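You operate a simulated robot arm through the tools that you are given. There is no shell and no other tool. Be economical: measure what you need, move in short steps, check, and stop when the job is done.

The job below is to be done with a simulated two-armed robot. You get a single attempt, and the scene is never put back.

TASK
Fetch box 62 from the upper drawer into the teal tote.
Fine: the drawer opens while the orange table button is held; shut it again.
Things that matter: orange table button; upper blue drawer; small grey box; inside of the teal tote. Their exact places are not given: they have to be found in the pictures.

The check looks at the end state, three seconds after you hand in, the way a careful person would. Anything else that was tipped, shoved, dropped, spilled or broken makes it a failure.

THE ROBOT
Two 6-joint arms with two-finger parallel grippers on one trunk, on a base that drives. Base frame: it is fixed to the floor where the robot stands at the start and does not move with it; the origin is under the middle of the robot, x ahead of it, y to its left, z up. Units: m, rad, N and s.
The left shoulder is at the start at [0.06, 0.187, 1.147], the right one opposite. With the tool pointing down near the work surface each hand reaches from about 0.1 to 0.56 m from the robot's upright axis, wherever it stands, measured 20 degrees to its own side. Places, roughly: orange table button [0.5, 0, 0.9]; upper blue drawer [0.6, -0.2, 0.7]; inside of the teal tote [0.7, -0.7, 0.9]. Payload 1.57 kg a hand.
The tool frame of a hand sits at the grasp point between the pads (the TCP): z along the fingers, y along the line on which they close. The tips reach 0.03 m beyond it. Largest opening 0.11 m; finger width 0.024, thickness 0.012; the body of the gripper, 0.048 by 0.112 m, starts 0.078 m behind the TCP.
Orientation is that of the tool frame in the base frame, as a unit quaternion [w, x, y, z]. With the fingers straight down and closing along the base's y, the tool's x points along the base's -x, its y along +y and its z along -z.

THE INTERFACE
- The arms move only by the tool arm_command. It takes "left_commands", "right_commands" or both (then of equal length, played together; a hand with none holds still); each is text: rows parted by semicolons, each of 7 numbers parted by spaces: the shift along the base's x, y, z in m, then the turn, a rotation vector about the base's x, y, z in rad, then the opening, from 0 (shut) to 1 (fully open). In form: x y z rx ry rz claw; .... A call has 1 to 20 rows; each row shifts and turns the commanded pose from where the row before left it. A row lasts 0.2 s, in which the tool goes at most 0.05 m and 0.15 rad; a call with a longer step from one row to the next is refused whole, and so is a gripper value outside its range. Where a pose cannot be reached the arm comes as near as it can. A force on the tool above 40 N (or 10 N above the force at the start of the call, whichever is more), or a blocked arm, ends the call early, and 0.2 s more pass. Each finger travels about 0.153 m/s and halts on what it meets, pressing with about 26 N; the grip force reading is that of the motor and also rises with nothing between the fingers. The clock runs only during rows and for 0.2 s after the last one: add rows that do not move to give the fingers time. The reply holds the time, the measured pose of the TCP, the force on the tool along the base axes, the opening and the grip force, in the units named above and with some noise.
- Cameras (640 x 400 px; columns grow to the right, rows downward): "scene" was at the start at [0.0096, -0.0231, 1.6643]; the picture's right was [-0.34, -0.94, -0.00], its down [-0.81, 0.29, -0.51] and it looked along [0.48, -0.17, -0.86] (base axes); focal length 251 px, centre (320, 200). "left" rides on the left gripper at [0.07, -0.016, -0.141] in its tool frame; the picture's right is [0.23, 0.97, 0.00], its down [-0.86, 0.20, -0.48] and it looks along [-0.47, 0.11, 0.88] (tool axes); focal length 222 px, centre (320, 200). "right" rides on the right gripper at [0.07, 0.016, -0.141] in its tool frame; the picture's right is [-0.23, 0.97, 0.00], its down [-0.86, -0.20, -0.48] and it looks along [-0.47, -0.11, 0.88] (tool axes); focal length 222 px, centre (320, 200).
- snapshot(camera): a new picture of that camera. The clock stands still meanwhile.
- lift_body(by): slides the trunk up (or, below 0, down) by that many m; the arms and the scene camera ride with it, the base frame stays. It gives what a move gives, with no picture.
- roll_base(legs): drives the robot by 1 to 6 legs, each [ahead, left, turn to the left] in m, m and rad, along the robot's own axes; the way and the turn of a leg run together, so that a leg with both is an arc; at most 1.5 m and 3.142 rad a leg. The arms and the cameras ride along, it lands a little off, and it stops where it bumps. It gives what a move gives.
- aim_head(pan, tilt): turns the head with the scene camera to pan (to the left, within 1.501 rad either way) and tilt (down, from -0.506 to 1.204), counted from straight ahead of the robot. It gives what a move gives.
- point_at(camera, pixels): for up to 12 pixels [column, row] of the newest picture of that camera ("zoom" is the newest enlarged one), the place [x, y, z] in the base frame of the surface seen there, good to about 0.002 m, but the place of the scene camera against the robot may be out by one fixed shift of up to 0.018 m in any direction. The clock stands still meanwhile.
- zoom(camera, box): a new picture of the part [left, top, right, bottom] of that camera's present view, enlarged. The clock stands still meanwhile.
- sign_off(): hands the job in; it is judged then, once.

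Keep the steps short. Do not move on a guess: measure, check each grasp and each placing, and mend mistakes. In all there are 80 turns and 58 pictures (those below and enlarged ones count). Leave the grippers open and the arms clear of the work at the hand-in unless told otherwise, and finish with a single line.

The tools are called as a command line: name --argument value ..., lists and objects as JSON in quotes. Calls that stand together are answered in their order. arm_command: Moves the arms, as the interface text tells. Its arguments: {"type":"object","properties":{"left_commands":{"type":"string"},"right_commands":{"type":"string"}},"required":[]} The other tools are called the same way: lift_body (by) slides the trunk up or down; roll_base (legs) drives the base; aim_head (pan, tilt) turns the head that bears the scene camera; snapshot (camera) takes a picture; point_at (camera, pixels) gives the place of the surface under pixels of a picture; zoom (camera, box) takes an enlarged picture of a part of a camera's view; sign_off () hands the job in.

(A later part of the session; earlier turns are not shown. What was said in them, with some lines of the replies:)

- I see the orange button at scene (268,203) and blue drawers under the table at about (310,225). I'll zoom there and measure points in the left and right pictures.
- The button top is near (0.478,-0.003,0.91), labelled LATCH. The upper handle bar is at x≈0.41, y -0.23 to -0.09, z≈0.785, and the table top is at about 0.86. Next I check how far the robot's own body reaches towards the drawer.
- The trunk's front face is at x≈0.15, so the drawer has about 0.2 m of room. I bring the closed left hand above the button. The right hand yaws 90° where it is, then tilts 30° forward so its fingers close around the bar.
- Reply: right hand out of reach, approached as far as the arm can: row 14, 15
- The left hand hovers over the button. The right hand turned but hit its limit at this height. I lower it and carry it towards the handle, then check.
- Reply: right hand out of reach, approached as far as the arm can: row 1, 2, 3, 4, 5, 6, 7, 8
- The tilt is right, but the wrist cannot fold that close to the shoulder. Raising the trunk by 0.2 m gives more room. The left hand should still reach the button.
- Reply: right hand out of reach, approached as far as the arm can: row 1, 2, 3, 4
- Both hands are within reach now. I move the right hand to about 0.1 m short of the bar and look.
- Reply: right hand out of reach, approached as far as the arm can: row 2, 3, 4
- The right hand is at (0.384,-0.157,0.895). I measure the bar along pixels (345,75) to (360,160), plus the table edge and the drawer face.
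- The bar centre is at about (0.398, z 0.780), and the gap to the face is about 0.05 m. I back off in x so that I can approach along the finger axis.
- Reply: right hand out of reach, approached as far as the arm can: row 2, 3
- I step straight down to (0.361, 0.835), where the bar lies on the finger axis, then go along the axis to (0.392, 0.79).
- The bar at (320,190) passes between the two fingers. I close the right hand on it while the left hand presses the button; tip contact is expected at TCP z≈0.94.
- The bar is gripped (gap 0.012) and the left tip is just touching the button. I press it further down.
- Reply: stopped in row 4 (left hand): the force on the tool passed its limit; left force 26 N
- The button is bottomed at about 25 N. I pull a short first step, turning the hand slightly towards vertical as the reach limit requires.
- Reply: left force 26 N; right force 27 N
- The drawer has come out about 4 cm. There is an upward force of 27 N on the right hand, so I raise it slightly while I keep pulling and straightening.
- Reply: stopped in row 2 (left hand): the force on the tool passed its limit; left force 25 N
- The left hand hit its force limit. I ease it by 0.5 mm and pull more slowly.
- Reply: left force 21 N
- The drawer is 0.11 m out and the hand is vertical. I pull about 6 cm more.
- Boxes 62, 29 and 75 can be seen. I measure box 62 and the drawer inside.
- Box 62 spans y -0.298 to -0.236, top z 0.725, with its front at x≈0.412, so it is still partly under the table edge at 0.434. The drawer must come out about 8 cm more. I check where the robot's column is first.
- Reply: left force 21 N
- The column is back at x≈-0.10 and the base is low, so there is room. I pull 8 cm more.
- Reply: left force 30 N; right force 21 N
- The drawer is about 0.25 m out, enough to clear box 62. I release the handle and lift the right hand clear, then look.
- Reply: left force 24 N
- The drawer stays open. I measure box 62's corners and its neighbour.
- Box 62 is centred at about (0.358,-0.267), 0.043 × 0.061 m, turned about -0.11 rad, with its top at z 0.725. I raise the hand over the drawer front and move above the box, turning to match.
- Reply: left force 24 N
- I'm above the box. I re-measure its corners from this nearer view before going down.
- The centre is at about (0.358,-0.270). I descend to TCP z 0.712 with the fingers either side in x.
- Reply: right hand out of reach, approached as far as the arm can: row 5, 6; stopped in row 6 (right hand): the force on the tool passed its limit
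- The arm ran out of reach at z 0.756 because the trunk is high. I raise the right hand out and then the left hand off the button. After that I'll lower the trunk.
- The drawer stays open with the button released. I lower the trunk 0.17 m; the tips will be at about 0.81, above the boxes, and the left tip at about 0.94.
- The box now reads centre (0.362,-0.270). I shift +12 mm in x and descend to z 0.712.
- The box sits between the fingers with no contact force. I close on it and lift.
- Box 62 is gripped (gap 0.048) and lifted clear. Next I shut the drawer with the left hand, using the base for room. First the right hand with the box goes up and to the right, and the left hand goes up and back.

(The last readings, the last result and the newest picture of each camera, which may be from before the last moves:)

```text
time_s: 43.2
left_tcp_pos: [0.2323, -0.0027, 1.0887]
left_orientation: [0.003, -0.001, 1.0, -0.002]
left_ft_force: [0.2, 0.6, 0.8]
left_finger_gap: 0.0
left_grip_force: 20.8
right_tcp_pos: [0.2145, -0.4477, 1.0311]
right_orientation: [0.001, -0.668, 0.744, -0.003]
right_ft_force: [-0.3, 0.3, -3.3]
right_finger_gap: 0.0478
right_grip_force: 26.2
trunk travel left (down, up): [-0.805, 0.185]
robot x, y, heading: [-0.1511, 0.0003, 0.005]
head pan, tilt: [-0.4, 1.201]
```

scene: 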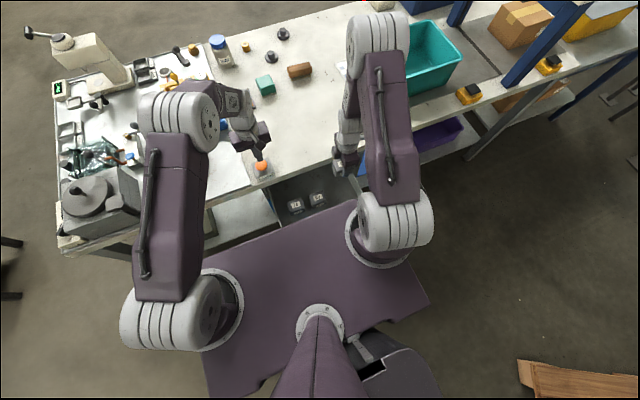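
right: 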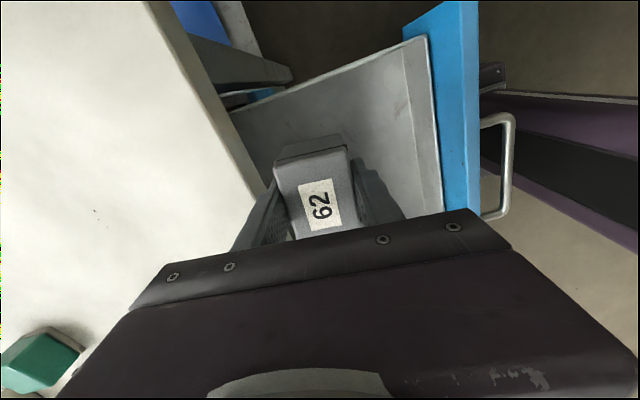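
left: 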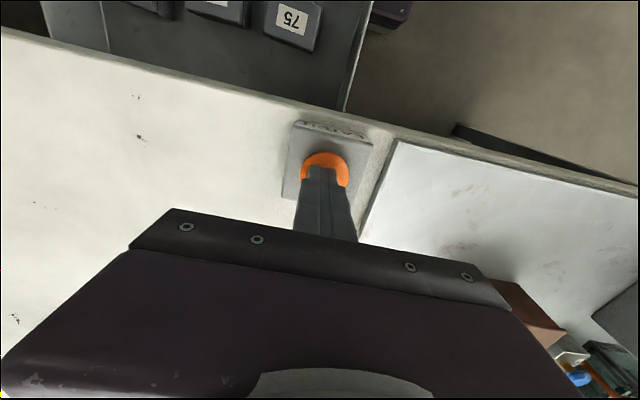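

I'm backed up 0.15 m. I bring the left hand over a spot just in front of the handle, (0.10,-0.14), still high, and look.

arm_command --left_commands "-0.02 -0.02 0 0 0 0 0;-0.02 -0.02 0 0 0 0 0;-0.02 -0.02 -0.02 0 0 0 0;-0.02 -0.02 -0.03 0 0 0 0;-0.02 -0.02 -0.03 0 0 0 0;-0.02 -0.02 -0.03 0 0 0 0;-0.012 -0.017 -0.03 0 0 0 0;0 0 0 0 0 0 0"

snapshot --camera "left"

snapshot --camera "scene"

```text
time_s: 44.9
left_tcp_pos: [0.1026, -0.1413, 0.9532]
left_orientation: [0.007, -0.002, 1.0, -0.005]
left_ft_force: [1.4, -0.6, -0.8]
left_finger_gap: 0.0
left_grip_force: 21.5
right_tcp_pos: [0.2138, -0.4487, 1.0324]
right_orientation: [0.003, -0.669, 0.744, -0.003]
right_ft_force: [0.2, 0.2, -2.4]
right_finger_gap: 0.0477
right_grip_force: 26.4
trunk travel left (down, up): [-0.805, 0.185]
robot x, y, heading: [-0.1482, 0.0016, 0.007]
head pan, tilt: [-0.4, 1.201]
stopped in row 8 (left hand): the force on the tool passed its limit (the readings are from after the stop); the commanded pose is now the measured one
```

```text
30 pictures are left
```

left: 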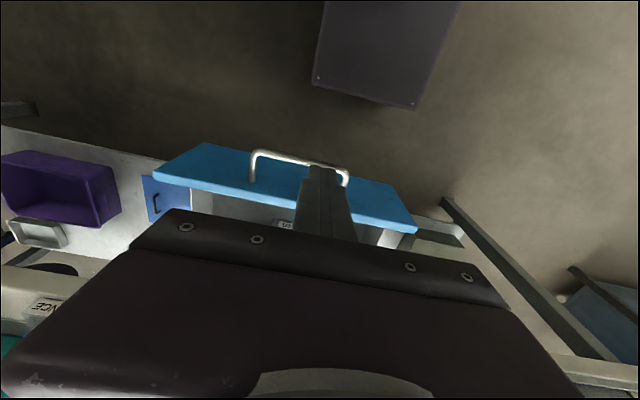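

```text
29 pictures are left
```

scene: 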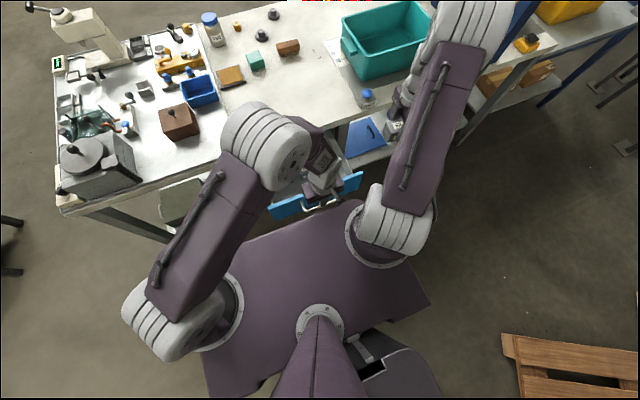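

The call stopped at the last row but the forces are back to about zero. I measure the handle bar from here.

point_at --camera "left" --pixels '[[275, 156], [295, 161], [340, 172], [260, 153], [230, 165], [380, 200], [253, 175]]'

```text
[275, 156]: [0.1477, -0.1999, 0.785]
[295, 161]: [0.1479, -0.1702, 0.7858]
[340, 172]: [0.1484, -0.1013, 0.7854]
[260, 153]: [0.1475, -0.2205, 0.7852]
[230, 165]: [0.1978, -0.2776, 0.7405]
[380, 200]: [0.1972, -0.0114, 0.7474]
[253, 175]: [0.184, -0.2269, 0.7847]
```

The bar is at x 0.148, z 0.785. The left hand at x 0.103 has clearance, so I descend to z 0.785.

arm_command --left_commands "0 0 -0.02 0 0 0 0;0 0 -0.025 0 0 0 0;0 0 -0.025 0 0 0 0;0 0 -0.025 0 0 0 0;0 0 -0.025 0 0 0 0;0 -0.01 -0.025 0 0 0 0;0 -0.01 -0.023 0 0 0 0;0 0 0 0 0 0 0"

```text
time_s: 46.6
left_tcp_pos: [0.1008, -0.1617, 0.7842]
left_orientation: [0.007, -0.002, 1.0, -0.005]
left_ft_force: [0.4, 0.0, -0.2]
left_finger_gap: 0.0001
left_grip_force: 21.5
right_tcp_pos: [0.2131, -0.4466, 1.0319]
right_orientation: [0.002, -0.669, 0.744, -0.004]
right_ft_force: [0.8, 0.4, -2.2]
right_finger_gap: 0.0477
right_grip_force: 26.1
trunk travel left (down, up): [-0.805, 0.185]
robot x, y, heading: [-0.1474, 0.0029, 0.004]
head pan, tilt: [-0.4, 1.201]
```

I push the bar forward with the arm in small steps.

arm_command --left_commands "0.01 0 0 0 0 0 0;0.01 0 0 0 0 0 0;0.008 0 0 0 0 0 0;0.008 0 0 0 0 0 0;0.008 0 0 0 0 0 0;0.008 0 0 0 0 0 0;0.008 0 0 0 0 0 0;0.008 0 0 0 0 0 0;0.008 0 0 0 0 0 0;0.008 0 0 0 0 0 0;0.008 0 0 0 0 0 0;0.008 0 0 0 0 0 0;0.008 0 0 0 0 0 0;0.008 0 0 0 0 0 0;0.008 0 0 0 0 0 0;0 0 0 0 0 0 0"

snapshot --camera "left"

```text
time_s: 50.0
left_tcp_pos: [0.2269, -0.16, 0.785]
left_orientation: [0.007, -0.002, 1.0, -0.006]
left_ft_force: [-0.6, -0.3, 0.6]
left_finger_gap: 0.0001
left_grip_force: 21.1
right_tcp_pos: [0.2123, -0.4479, 1.0316]
right_orientation: [0.003, -0.669, 0.744, -0.004]
right_ft_force: [0.8, -0.3, -2.3]
right_finger_gap: 0.0482
right_grip_force: 26.1
trunk travel left (down, up): [-0.805, 0.185]
robot x, y, heading: [-0.1497, -0.0, 0.003]
head pan, tilt: [-0.4, 1.201]
```

```text
28 pictures are left
```

left: 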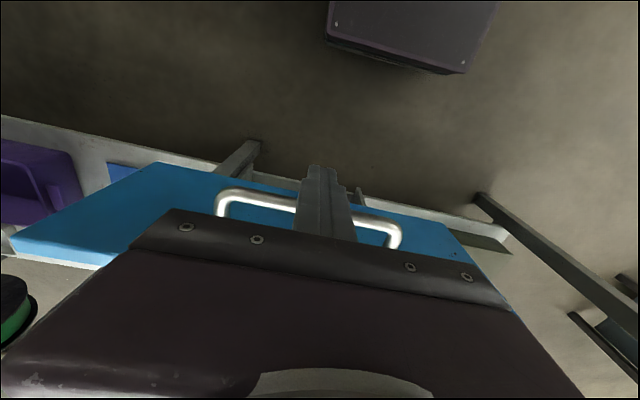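

The drawer slides in freely. I drive the base 0.1 m ahead so that the hand keeps pushing, then finish with the arm.

roll_base --legs '[[0.1, 0, 0]]'

arm_command --left_commands "0.008 0 0 0 0 0 0;0.008 0 0 0 0 0 0;0.006 0 0 0 0 0 0;0.006 0 0 0 0 0 0;0.006 0 0 0 0 0 0;0.006 0 0 0 0 0 0;0.005 0 0 0 0 0 0;0.005 0 0 0 0 0 0;0.005 0 0 0 0 0 0;0.005 0 0 0 0 0 0"

snapshot --camera "left"

```text
time_s: 51.2
left_tcp_pos: [0.3253, -0.1614, 0.7859]
left_orientation: [0.008, -0.003, 1.0, -0.005]
left_ft_force: [-0.2, -0.8, 0.3]
left_finger_gap: 0.0
left_grip_force: 21.3
right_tcp_pos: [0.3097, -0.4469, 1.0309]
right_orientation: [0.004, -0.668, 0.744, -0.004]
right_ft_force: [-0.1, -0.1, -2.9]
right_finger_gap: 0.0478
right_grip_force: 25.7
trunk travel left (down, up): [-0.805, 0.185]
robot x, y, heading: [-0.0489, -0.0011, 0.002]
head pan, tilt: [-0.4, 1.201]
```

```text
time_s: 53.4
left_tcp_pos: [0.3603, -0.1513, 0.7914]
left_orientation: [0.007, -0.003, 1.0, -0.004]
left_ft_force: [-1.3, -0.4, 0.0]
left_finger_gap: 0.0002
left_grip_force: 20.9
left hand out of reach, approached as far as the arm can: row 4, 5, 6, 7, 8, 9, 10
right_tcp_pos: [0.3121, -0.4484, 1.0316]
right_orientation: [0.002, -0.668, 0.744, -0.004]
right_ft_force: [0.0, -0.2, -3.2]
right_finger_gap: 0.0478
right_grip_force: 26.1
trunk travel left (down, up): [-0.805, 0.185]
robot x, y, heading: [-0.0478, -0.0042, 0.001]
head pan, tilt: [-0.4, 1.201]
```

```text
27 pictures are left
```

left: 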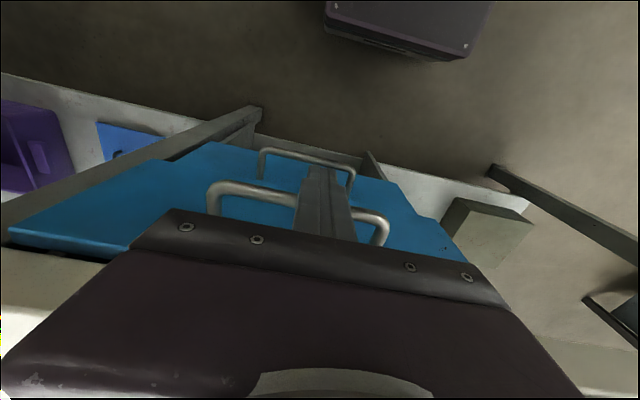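

About 2 cm is left, but the arm is at its reach limit. I pull the hand back 4 cm, drive 5 cm ahead, then push to the stop.

arm_command --left_commands "-0.02 0 0 0 0 0 0;-0.02 -0.005 -0.004 0 0 0 0;-0.01 -0.005 -0.003 0 0 0 0;0 0 0 0 0 0 0"

roll_base --legs '[[0.05, 0, 0]]'

arm_command --left_commands "0.006 0 0 0 0 0 0;0.006 0 0 0 0 0 0;0.004 0 0 0 0 0 0;0.003 0 0 0 0 0 0;0.003 0 0 0 0 0 0;0.003 0 0 0 0 0 0;0.003 0 0 0 0 0 0;0.003 0 0 0 0 0 0;0.003 0 0 0 0 0 0;0.003 0 0 0 0 0 0;0.003 0 0 0 0 0 0;0.003 0 0 0 0 0 0"

```text
time_s: 54.4
left_tcp_pos: [0.3105, -0.1605, 0.7852]
left_orientation: [0.008, -0.002, 1.0, -0.006]
left_ft_force: [0.0, 0.0, -0.6]
left_finger_gap: 0.0
left_grip_force: 21.5
right_tcp_pos: [0.3118, -0.4484, 1.0311]
right_orientation: [0.002, -0.668, 0.744, -0.004]
right_ft_force: [0.8, 0.1, -2.6]
right_finger_gap: 0.0479
right_grip_force: 25.8
trunk travel left (down, up): [-0.805, 0.185]
robot x, y, heading: [-0.0519, -0.0024, 0.004]
head pan, tilt: [-0.4, 1.201]
```

```text
time_s: 55.3
left_tcp_pos: [0.3557, -0.1604, 0.7863]
left_orientation: [0.009, -0.002, 1.0, -0.006]
left_ft_force: [-0.1, -0.3, 0.7]
left_finger_gap: 0.0001
left_grip_force: 20.8
right_tcp_pos: [0.3552, -0.4479, 1.0333]
right_orientation: [0.004, -0.667, 0.745, -0.006]
right_ft_force: [-1.1, 0.0, -1.5]
right_finger_gap: 0.0479
right_grip_force: 25.8
trunk travel left (down, up): [-0.805, 0.185]
robot x, y, heading: [-0.0026, -0.0021, -0.001]
head pan, tilt: [-0.4, 1.201]
```

```text
time_s: 57.2
left_tcp_pos: [0.3814, -0.1611, 0.7841]
left_orientation: [-0.001, 0.0, 1.0, -0.002]
left_ft_force: [-23.6, -2.2, 9.5]
left_finger_gap: 0.0
left_grip_force: 21.8
right_tcp_pos: [0.3562, -0.4487, 1.032]
right_orientation: [0.003, -0.667, 0.745, -0.005]
right_ft_force: [0.6, -0.5, -2.8]
right_finger_gap: 0.0479
right_grip_force: 25.9
trunk travel left (down, up): [-0.805, 0.185]
robot x, y, heading: [-0.005, -0.0002, 0.003]
head pan, tilt: [-0.4, 1.201]
stopped in row 9 (left hand): the force on the tool passed its limit (the readings are from after the stop); the commanded pose is now the measured one
```

The stop was reached at TCP x 0.381, so the bar is back at about 0.399 and the drawer is shut. I back the left hand off, raise it, and look at the drawer.

arm_command --left_commands "-0.02 0 0 0 0 0 0;-0.02 0 0 0 0 0 0;-0.02 0.01 0.02 0 0 0 0;0 0.02 0.03 0 0 0 0;0 0.02 0.04 0 0 0 0;0 0.02 0.04 0 0 0 0;0 0.02 0.04 0 0 0 0;0 0.03 0.04 0 0 0 0;0 0.03 0.04 0 0 0 0;0 0.03 0.04 0 0 0 0;0 0.03 0.03 0 0 0 0;0 0.03 0.03 0 0 0 0;0 0 0 0 0 0 0"

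snapshot --camera "left"

aim_head --pan -0.6 --tilt 0.85

snapshot --camera "scene"

```text
time_s: 60.0
left_tcp_pos: [0.3263, 0.0782, 1.1331]
left_orientation: [0.0, -0.001, 1.0, -0.002]
left_ft_force: [-0.8, 0.5, 0.1]
left_finger_gap: 0.0
left_grip_force: 21.2
right_tcp_pos: [0.3582, -0.449, 1.0316]
right_orientation: [0.003, -0.667, 0.745, -0.003]
right_ft_force: [0.7, 0.0, -1.5]
right_finger_gap: 0.0482
right_grip_force: 25.8
trunk travel left (down, up): [-0.805, 0.185]
robot x, y, heading: [-0.0003, 0.0013, -0.001]
head pan, tilt: [-0.4, 1.201]
```

```text
26 pictures are left
```

left: 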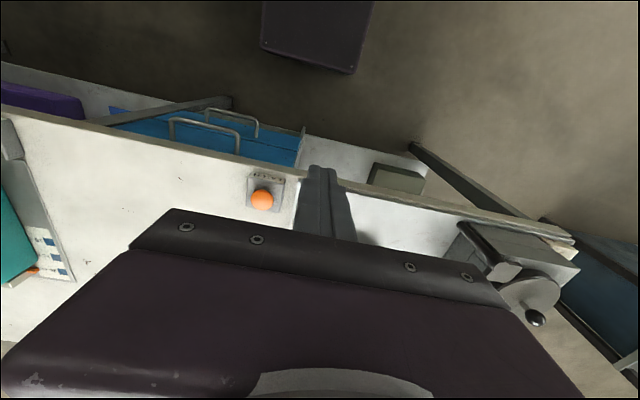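

```text
time_s: 60.9
left_tcp_pos: [0.328, 0.0783, 1.1329]
left_orientation: [0.002, -0.001, 1.0, -0.003]
left_ft_force: [-0.6, -0.5, -0.3]
left_finger_gap: 0.0
left_grip_force: 20.9
right_tcp_pos: [0.3583, -0.4487, 1.0319]
right_orientation: [0.002, -0.667, 0.745, -0.004]
right_ft_force: [1.2, 0.5, -2.6]
right_finger_gap: 0.0477
right_grip_force: 25.7
trunk travel left (down, up): [-0.805, 0.185]
robot x, y, heading: [-0.0005, -0.0047, -0.001]
head pan, tilt: [-0.6, 0.85]
```

```text
25 pictures are left
```

scene: 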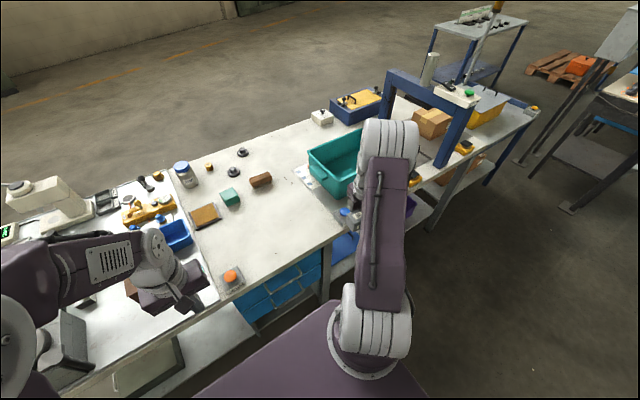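

The button is free and the drawer looks shut. I confirm the handle position and measure the tote.

point_at --camera "left" --pixels '[[200, 128], [170, 125], [240, 142], [230, 112], [280, 145], [190, 145], [262, 198]]'

point_at --camera "scene" --pixels '[[309, 153], [358, 127], [341, 197], [350, 160], [335, 165], [322, 175], [320, 145], [345, 210], [352, 180]]'

```text
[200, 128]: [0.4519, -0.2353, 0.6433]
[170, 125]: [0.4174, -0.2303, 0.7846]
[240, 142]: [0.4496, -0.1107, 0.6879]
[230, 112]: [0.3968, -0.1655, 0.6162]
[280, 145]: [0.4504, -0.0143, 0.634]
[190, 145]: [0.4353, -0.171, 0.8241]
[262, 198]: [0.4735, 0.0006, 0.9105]
```

```text
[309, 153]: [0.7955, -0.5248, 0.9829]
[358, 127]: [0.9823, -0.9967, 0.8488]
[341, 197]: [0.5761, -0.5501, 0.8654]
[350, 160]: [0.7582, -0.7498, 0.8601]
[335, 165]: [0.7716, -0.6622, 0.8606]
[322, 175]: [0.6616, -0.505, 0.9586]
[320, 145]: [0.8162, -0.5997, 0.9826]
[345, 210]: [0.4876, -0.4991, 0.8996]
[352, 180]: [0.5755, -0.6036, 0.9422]
```

The drawer is shut (handle corner 0.417 as at the start). I raise the box by 8 cm and drive 0.45 m to the right to face the tote.

arm_command --right_commands "0 0 0.02 0 0 0 0.2;0 0 0.02 0 0 0 0.2;0 0 0.02 0 0 0 0.2;0 0 0.02 0 0 0 0.2;0 0 0 0 0 0 0.2"

roll_base --legs '[[0, -0.45, 0]]'

aim_head --pan -0.1 --tilt 1.0

snapshot --camera "scene"

snapshot --camera "right"

```text
time_s: 62.1
left_tcp_pos: [0.3269, 0.0779, 1.1329]
left_orientation: [0.002, -0.001, 1.0, -0.002]
left_ft_force: [-0.2, 0.2, -0.1]
left_finger_gap: 0.0002
left_grip_force: 21.7
right_tcp_pos: [0.358, -0.4507, 1.1118]
right_orientation: [0.001, -0.667, 0.745, -0.004]
right_ft_force: [-0.5, 0.1, -2.1]
right_finger_gap: 0.048
right_grip_force: 25.9
trunk travel left (down, up): [-0.805, 0.185]
robot x, y, heading: [-0.0003, 0.0, 0.0]
head pan, tilt: [-0.6, 0.85]
```

```text
time_s: 64.7
left_tcp_pos: [0.3265, -0.3535, 1.1326]
left_orientation: [0.002, 0.001, 1.0, -0.002]
left_ft_force: [0.2, -0.1, -0.7]
left_finger_gap: 0.0004
left_grip_force: 21.0
right_tcp_pos: [0.3554, -0.8828, 1.1111]
right_orientation: [0.002, -0.666, 0.746, -0.004]
right_ft_force: [0.6, 0.4, -2.4]
right_finger_gap: 0.0477
right_grip_force: 25.7
trunk travel left (down, up): [-0.805, 0.185]
robot x, y, heading: [-0.0047, -0.4318, -0.007]
head pan, tilt: [-0.6, 0.85]
```

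```text
time_s: 65.7
left_tcp_pos: [0.326, -0.3552, 1.1321]
left_orientation: [0.002, 0.001, 1.0, -0.002]
left_ft_force: [-0.2, -1.3, 0.1]
left_finger_gap: 0.0001
left_grip_force: 21.0
right_tcp_pos: [0.3546, -0.8844, 1.1103]
right_orientation: [0.002, -0.666, 0.746, -0.004]
right_ft_force: [0.2, -0.4, -2.4]
right_finger_gap: 0.0479
right_grip_force: 25.8
trunk travel left (down, up): [-0.805, 0.185]
robot x, y, heading: [-0.0029, -0.43, -0.004]
head pan, tilt: [-0.099, 1.0]
```

```text
24 pictures are left
```

scene: 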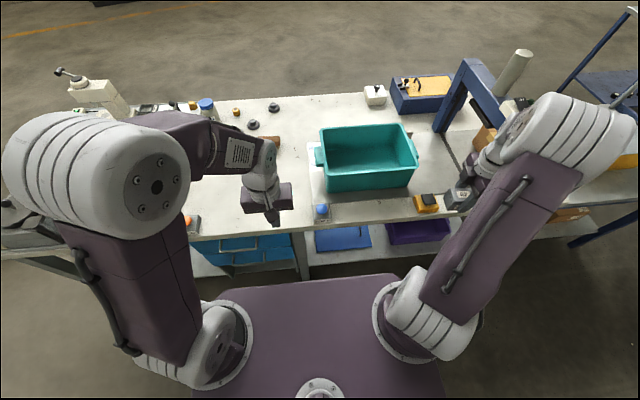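

```text
23 pictures are left
```

right: 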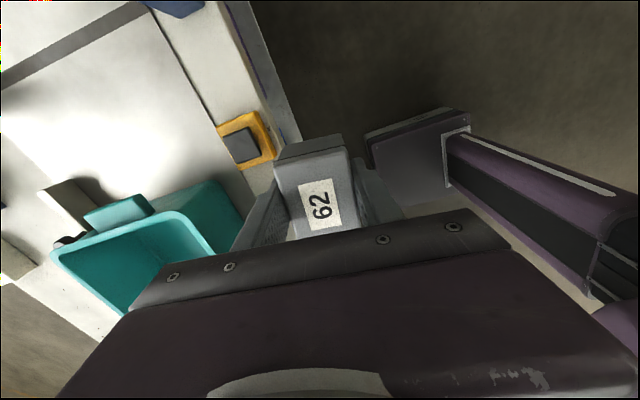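

The tote is in clear view at scene (365,155). I measure its rim corners and floor.

point_at --camera "scene" --pixels '[[321, 130], [405, 125], [417, 165], [329, 178], [370, 150], [345, 165], [390, 160], [370, 172], [350, 150], [368, 130], [428, 203], [400, 150]]'

point_at --camera "right" --pixels '[[100, 285], [185, 218], [55, 250], [130, 250], [245, 138], [160, 250]]'

```text
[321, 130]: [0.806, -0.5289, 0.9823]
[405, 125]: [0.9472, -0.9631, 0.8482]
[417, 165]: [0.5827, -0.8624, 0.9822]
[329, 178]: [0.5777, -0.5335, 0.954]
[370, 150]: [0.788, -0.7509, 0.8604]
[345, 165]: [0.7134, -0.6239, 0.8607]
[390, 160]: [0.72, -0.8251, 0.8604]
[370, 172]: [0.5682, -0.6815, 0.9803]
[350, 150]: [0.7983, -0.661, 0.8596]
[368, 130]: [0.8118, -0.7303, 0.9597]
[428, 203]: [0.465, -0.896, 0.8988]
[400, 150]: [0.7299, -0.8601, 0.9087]
```

```text
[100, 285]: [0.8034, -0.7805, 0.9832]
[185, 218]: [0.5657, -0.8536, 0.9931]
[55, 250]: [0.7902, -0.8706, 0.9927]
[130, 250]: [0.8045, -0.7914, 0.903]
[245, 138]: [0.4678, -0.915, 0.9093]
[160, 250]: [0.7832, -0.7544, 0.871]
```

The tote spans x 0.565–0.81, y -0.53 to -0.87, with its rim at z 0.993 and floor at about 0.871. I swing the right hand to y -0.70 in front of it, then drive 0.15 m ahead.

arm_command --right_commands "0 0.02 0.005 0 0 0 0.2;0 0.03 0.005 0 0 0 0.2;0 0.03 0.005 0 0 0 0.2;0 0.03 0.005 0 0 0 0.2;0 0.03 0 0 0 0 0.2;0 0.03 0 0 0 0 0.2;0 0.014 0 0 0 0 0.2;0 0 0 0 0 0 0.2"

roll_base --legs '[[0.15, 0, 0]]'

```text
time_s: 67.5
left_tcp_pos: [0.3263, -0.3552, 1.1322]
left_orientation: [0.001, 0.0, 1.0, -0.003]
left_ft_force: [-0.8, 0.5, 0.1]
left_finger_gap: 0.0
left_grip_force: 21.2
right_tcp_pos: [0.3553, -0.6997, 1.1313]
right_orientation: [0.003, -0.666, 0.746, -0.004]
right_ft_force: [0.1, 0.5, -2.6]
right_finger_gap: 0.0478
right_grip_force: 26.2
trunk travel left (down, up): [-0.805, 0.185]
robot x, y, heading: [-0.007, -0.4335, -0.005]
head pan, tilt: [-0.099, 1.0]
```

```text
time_s: 68.8
left_tcp_pos: [0.4742, -0.3554, 1.1345]
left_orientation: [0.003, 0.002, 1.0, -0.003]
left_ft_force: [-0.5, -0.3, -0.6]
left_finger_gap: 0.0
left_grip_force: 21.4
right_tcp_pos: [0.5022, -0.7021, 1.1309]
right_orientation: [0.003, -0.665, 0.747, -0.004]
right_ft_force: [-0.6, 0.2, -1.7]
right_finger_gap: 0.0479
right_grip_force: 26.1
trunk travel left (down, up): [-0.805, 0.185]
robot x, y, heading: [0.1467, -0.4338, -0.005]
head pan, tilt: [-0.099, 1.0]
```

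Now I carry the box to above the tote centre, (0.685,-0.70), and look.

arm_command --right_commands "0.026 0 0 0 0 0 0.2;0.026 0 0 0 0 0 0.2;0.026 0 0 0 0 0 0.2;0.026 0 0 0 0 0 0.2;0.026 0 0 0 0 0 0.2;0.026 0 0 0 0 0 0.2;0.026 0 0 0 0 0 0.2;0 0 0 0 0 0 0.2"

snapshot --camera "right"

snapshot --camera "scene"

```text
time_s: 70.6
left_tcp_pos: [0.475, -0.3555, 1.1334]
left_orientation: [0.002, 0.002, 1.0, -0.003]
left_ft_force: [-0.4, 0.2, 0.3]
left_finger_gap: 0.0
left_grip_force: 21.2
right_tcp_pos: [0.6853, -0.7014, 1.132]
right_orientation: [0.002, -0.665, 0.747, -0.003]
right_ft_force: [0.0, 0.6, -1.1]
right_finger_gap: 0.0479
right_grip_force: 26.4
trunk travel left (down, up): [-0.805, 0.185]
robot x, y, heading: [0.1478, -0.4352, -0.01]
head pan, tilt: [-0.099, 1.0]
```

```text
22 pictures are left
```

right: 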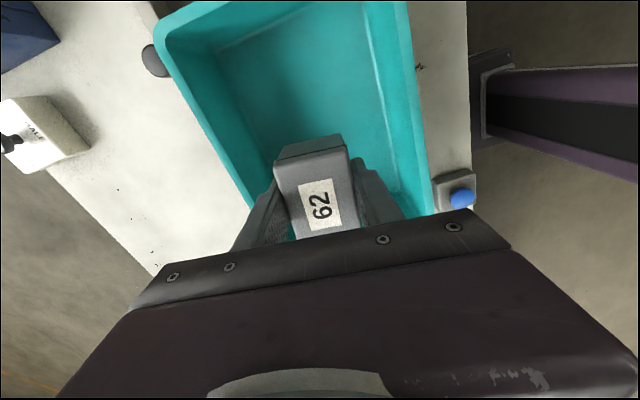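

```text
21 pictures are left
```

scene: 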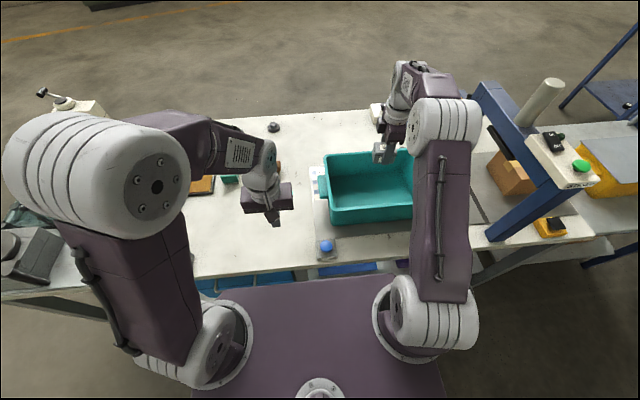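

The hand is over the tote inside. I lower to TCP z ≈0.915, just above floor contact at about 0.909.

arm_command --right_commands "0 0 -0.03 0 0 0 0.2;0 0 -0.03 0 0 0 0.2;0 0 -0.03 0 0 0 0.2;0 0 -0.03 0 0 0 0.2;0 0 -0.03 0 0 0 0.2;0 0 -0.03 0 0 0 0.2;0 0 -0.025 0 0 0 0.2;0 0 -0.01 0 0 0 0.2;0 0 0 0 0 0 0.2"

snapshot --camera "right"

```text
time_s: 72.6
left_tcp_pos: [0.4763, -0.3545, 1.1334]
left_orientation: [0.001, 0.002, 1.0, -0.003]
left_ft_force: [0.0, 0.5, 0.8]
left_finger_gap: 0.0
left_grip_force: 21.0
right_tcp_pos: [0.6853, -0.7014, 0.915]
right_orientation: [0.002, -0.665, 0.747, -0.004]
right_ft_force: [-0.1, -1.3, -2.3]
right_finger_gap: 0.0477
right_grip_force: 25.9
trunk travel left (down, up): [-0.805, 0.185]
robot x, y, heading: [0.1458, -0.4311, -0.007]
head pan, tilt: [-0.099, 1.0]
```

```text
20 pictures are left
```

right: 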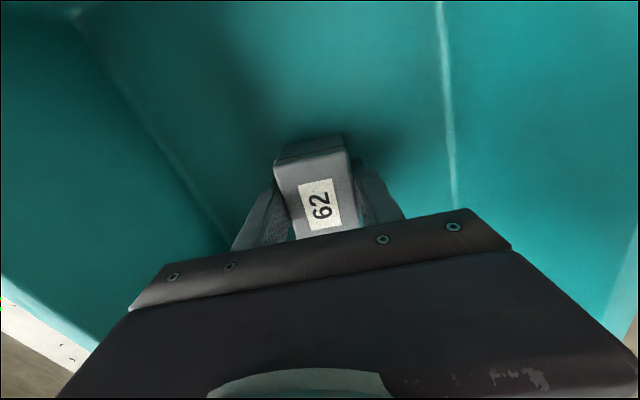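

I go on down in 2 mm steps until the floor takes the box.

arm_command --right_commands "0 0 -0.002 0 0 0 0.2;0 0 -0.002 0 0 0 0.2;0 0 -0.002 0 0 0 0.2;0 0 0 0 0 0 0.2"

```text
time_s: 73.6
left_tcp_pos: [0.4739, -0.3565, 1.1332]
left_orientation: [0.003, 0.002, 1.0, -0.003]
left_ft_force: [-0.7, 0.0, 0.6]
left_finger_gap: 0.0
left_grip_force: 21.4
right_tcp_pos: [0.6864, -0.7025, 0.9108]
right_orientation: [0.003, -0.665, 0.747, -0.005]
right_ft_force: [1.2, -1.7, 8.7]
right_finger_gap: 0.0477
right_grip_force: 25.4
trunk travel left (down, up): [-0.805, 0.185]
robot x, y, heading: [0.1482, -0.433, -0.006]
head pan, tilt: [-0.099, 1.0]
```

The floor now carries the box (force +8.7 N). I open gently and lift straight up, opening the left gripper as well.

arm_command --right_commands "0 0 0 0 0 0 0.5;0 0 0 0 0 0 0.65;0 0 0 0 0 0 0.65;0 0 0.02 0 0 0 0.65;0 0 0.03 0 0 0 0.65;0 0 0.03 0 0 0 0.65;0 0 0.03 0 0 0 0.65;0 0 0.03 0 0 0 0.65;0 0 0.03 0 0 0 0.65;0 0 0.03 0 0 0 0.65;0 0 0.02 0 0 0 1;0 0 0 0 0 0 1" --left_commands "0 0 0 0 0 0 0.5;0 0 0 0 0 0 1;0 0 0 0 0 0 1;0 0 0 0 0 0 1;0 0 0 0 0 0 1;0 0 0 0 0 0 1;0 0 0 0 0 0 1;0 0 0 0 0 0 1;0 0 0 0 0 0 1;0 0 0 0 0 0 1;0 0 0 0 0 0 1;0 0 0 0 0 0 1"

snapshot --camera "right"

```text
time_s: 76.2
left_tcp_pos: [0.4756, -0.3554, 1.133]
left_orientation: [0.002, 0.001, 1.0, -0.002]
left_ft_force: [-0.4, -0.8, -0.2]
left_finger_gap: 0.1101
left_grip_force: 0.0
right_tcp_pos: [0.6871, -0.7012, 1.1301]
right_orientation: [0.002, -0.665, 0.747, -0.004]
right_ft_force: [0.5, -0.3, -0.2]
right_finger_gap: 0.1101
right_grip_force: 0.1
trunk travel left (down, up): [-0.805, 0.185]
robot x, y, heading: [0.1458, -0.431, -0.003]
head pan, tilt: [-0.099, 1.0]
```

```text
19 pictures are left
```

right: 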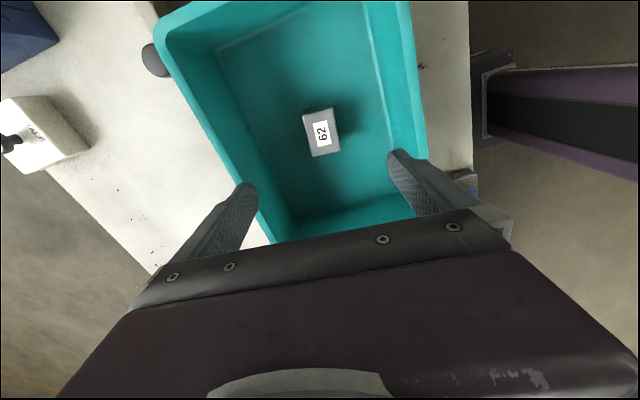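

Box 62 stands upright on the tote floor. I draw the right hand back, drive back, and take a final look over the scene and drawer.

arm_command --right_commands "-0.026 0 0.01 0 0 0 1;-0.026 0 0.01 0 0 0 1;-0.026 0 0 0 0 0 1;-0.026 0 0 0 0 0 1;-0.026 0 0 0 0 0 1;-0.026 0 0 0 0 0 1;-0.026 0 0 0 0 0 1;0 0 0 0 0 0 1"

roll_base --legs '[[-0.3, 0, 0]]'

aim_head --pan 0.1 --tilt 0.9

snapshot --camera "scene"

snapshot --camera "left"

```text
time_s: 78.0
left_tcp_pos: [0.4757, -0.3554, 1.1323]
left_orientation: [0.002, 0.001, 1.0, -0.002]
left_ft_force: [-0.7, -0.1, -0.5]
left_finger_gap: 0.1102
left_grip_force: 0.0
right_tcp_pos: [0.5045, -0.7021, 1.1494]
right_orientation: [0.002, -0.665, 0.746, -0.004]
right_ft_force: [1.5, -0.4, 0.2]
right_finger_gap: 0.1094
right_grip_force: 0.0
trunk travel left (down, up): [-0.805, 0.185]
robot x, y, heading: [0.1462, -0.4343, -0.006]
head pan, tilt: [-0.099, 1.0]
```

```text
time_s: 80.1
left_tcp_pos: [0.1764, -0.354, 1.1331]
left_orientation: [0.001, 0.001, 1.0, -0.003]
left_ft_force: [-0.3, -0.9, -0.5]
left_finger_gap: 0.1098
left_grip_force: 0.1
right_tcp_pos: [0.206, -0.6999, 1.1488]
right_orientation: [0.0, -0.666, 0.746, -0.004]
right_ft_force: [0.6, 0.0, -0.4]
right_finger_gap: 0.1099
right_grip_force: 0.0
trunk travel left (down, up): [-0.805, 0.185]
robot x, y, heading: [-0.1578, -0.4314, -0.009]
head pan, tilt: [-0.099, 1.0]
```

```text
time_s: 80.8
left_tcp_pos: [0.1757, -0.3532, 1.1325]
left_orientation: [0.002, 0.002, 1.0, -0.003]
left_ft_force: [0.3, 0.1, -0.4]
left_finger_gap: 0.1098
left_grip_force: 0.1
right_tcp_pos: [0.203, -0.7005, 1.1511]
right_orientation: [0.002, -0.665, 0.747, -0.003]
right_ft_force: [0.2, -1.6, -0.9]
right_finger_gap: 0.11
right_grip_force: 0.0
trunk travel left (down, up): [-0.805, 0.185]
robot x, y, heading: [-0.1523, -0.43, -0.006]
head pan, tilt: [0.099, 0.901]
```

```text
18 pictures are left
```

scene: 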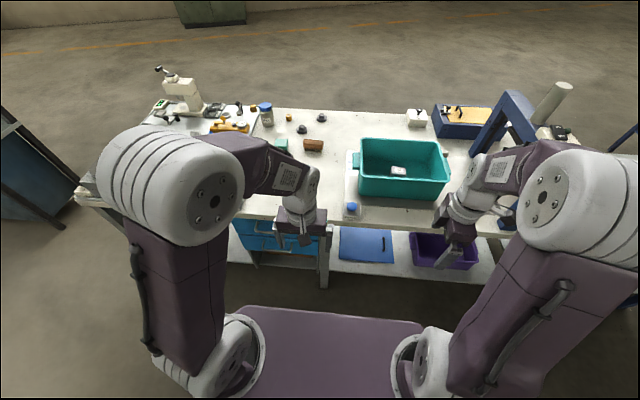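

```text
17 pictures are left
```

left: 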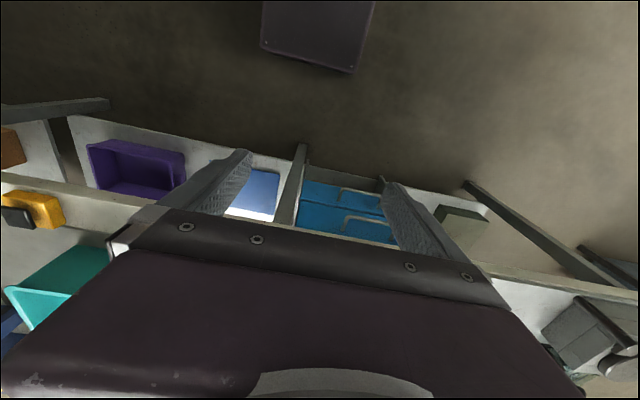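

I check the upper drawer face and handle against the lower ones.

zoom --camera "left" --box '[280, 150, 440, 250]'

point_at --camera "left" --pixels '[[325, 218], [320, 195], [365, 218], [347, 225], [365, 195], [335, 230]]'

```text
4.00 times, centred on (360, 200) of left
```

zoom: 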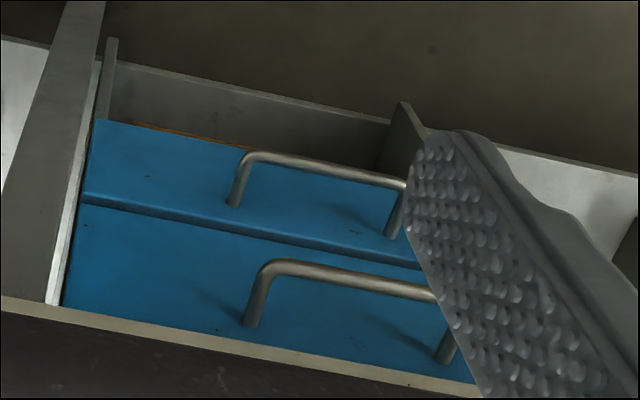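

```text
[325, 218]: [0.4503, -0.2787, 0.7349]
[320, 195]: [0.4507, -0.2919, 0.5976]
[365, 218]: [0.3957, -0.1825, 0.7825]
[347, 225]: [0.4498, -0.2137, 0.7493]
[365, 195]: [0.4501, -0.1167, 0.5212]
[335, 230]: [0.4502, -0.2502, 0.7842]
```

The upper and lower drawer faces are flush at x = 0.450, so the drawer is shut. The box is in the tote, both grippers are open and both arms are clear, so I hand in.

sign_off

```text
The job is handed in.
```

Box 62 is upright on the teal tote's floor, the upper drawer is shut again, and nothing else looked disturbed in the final pictures.
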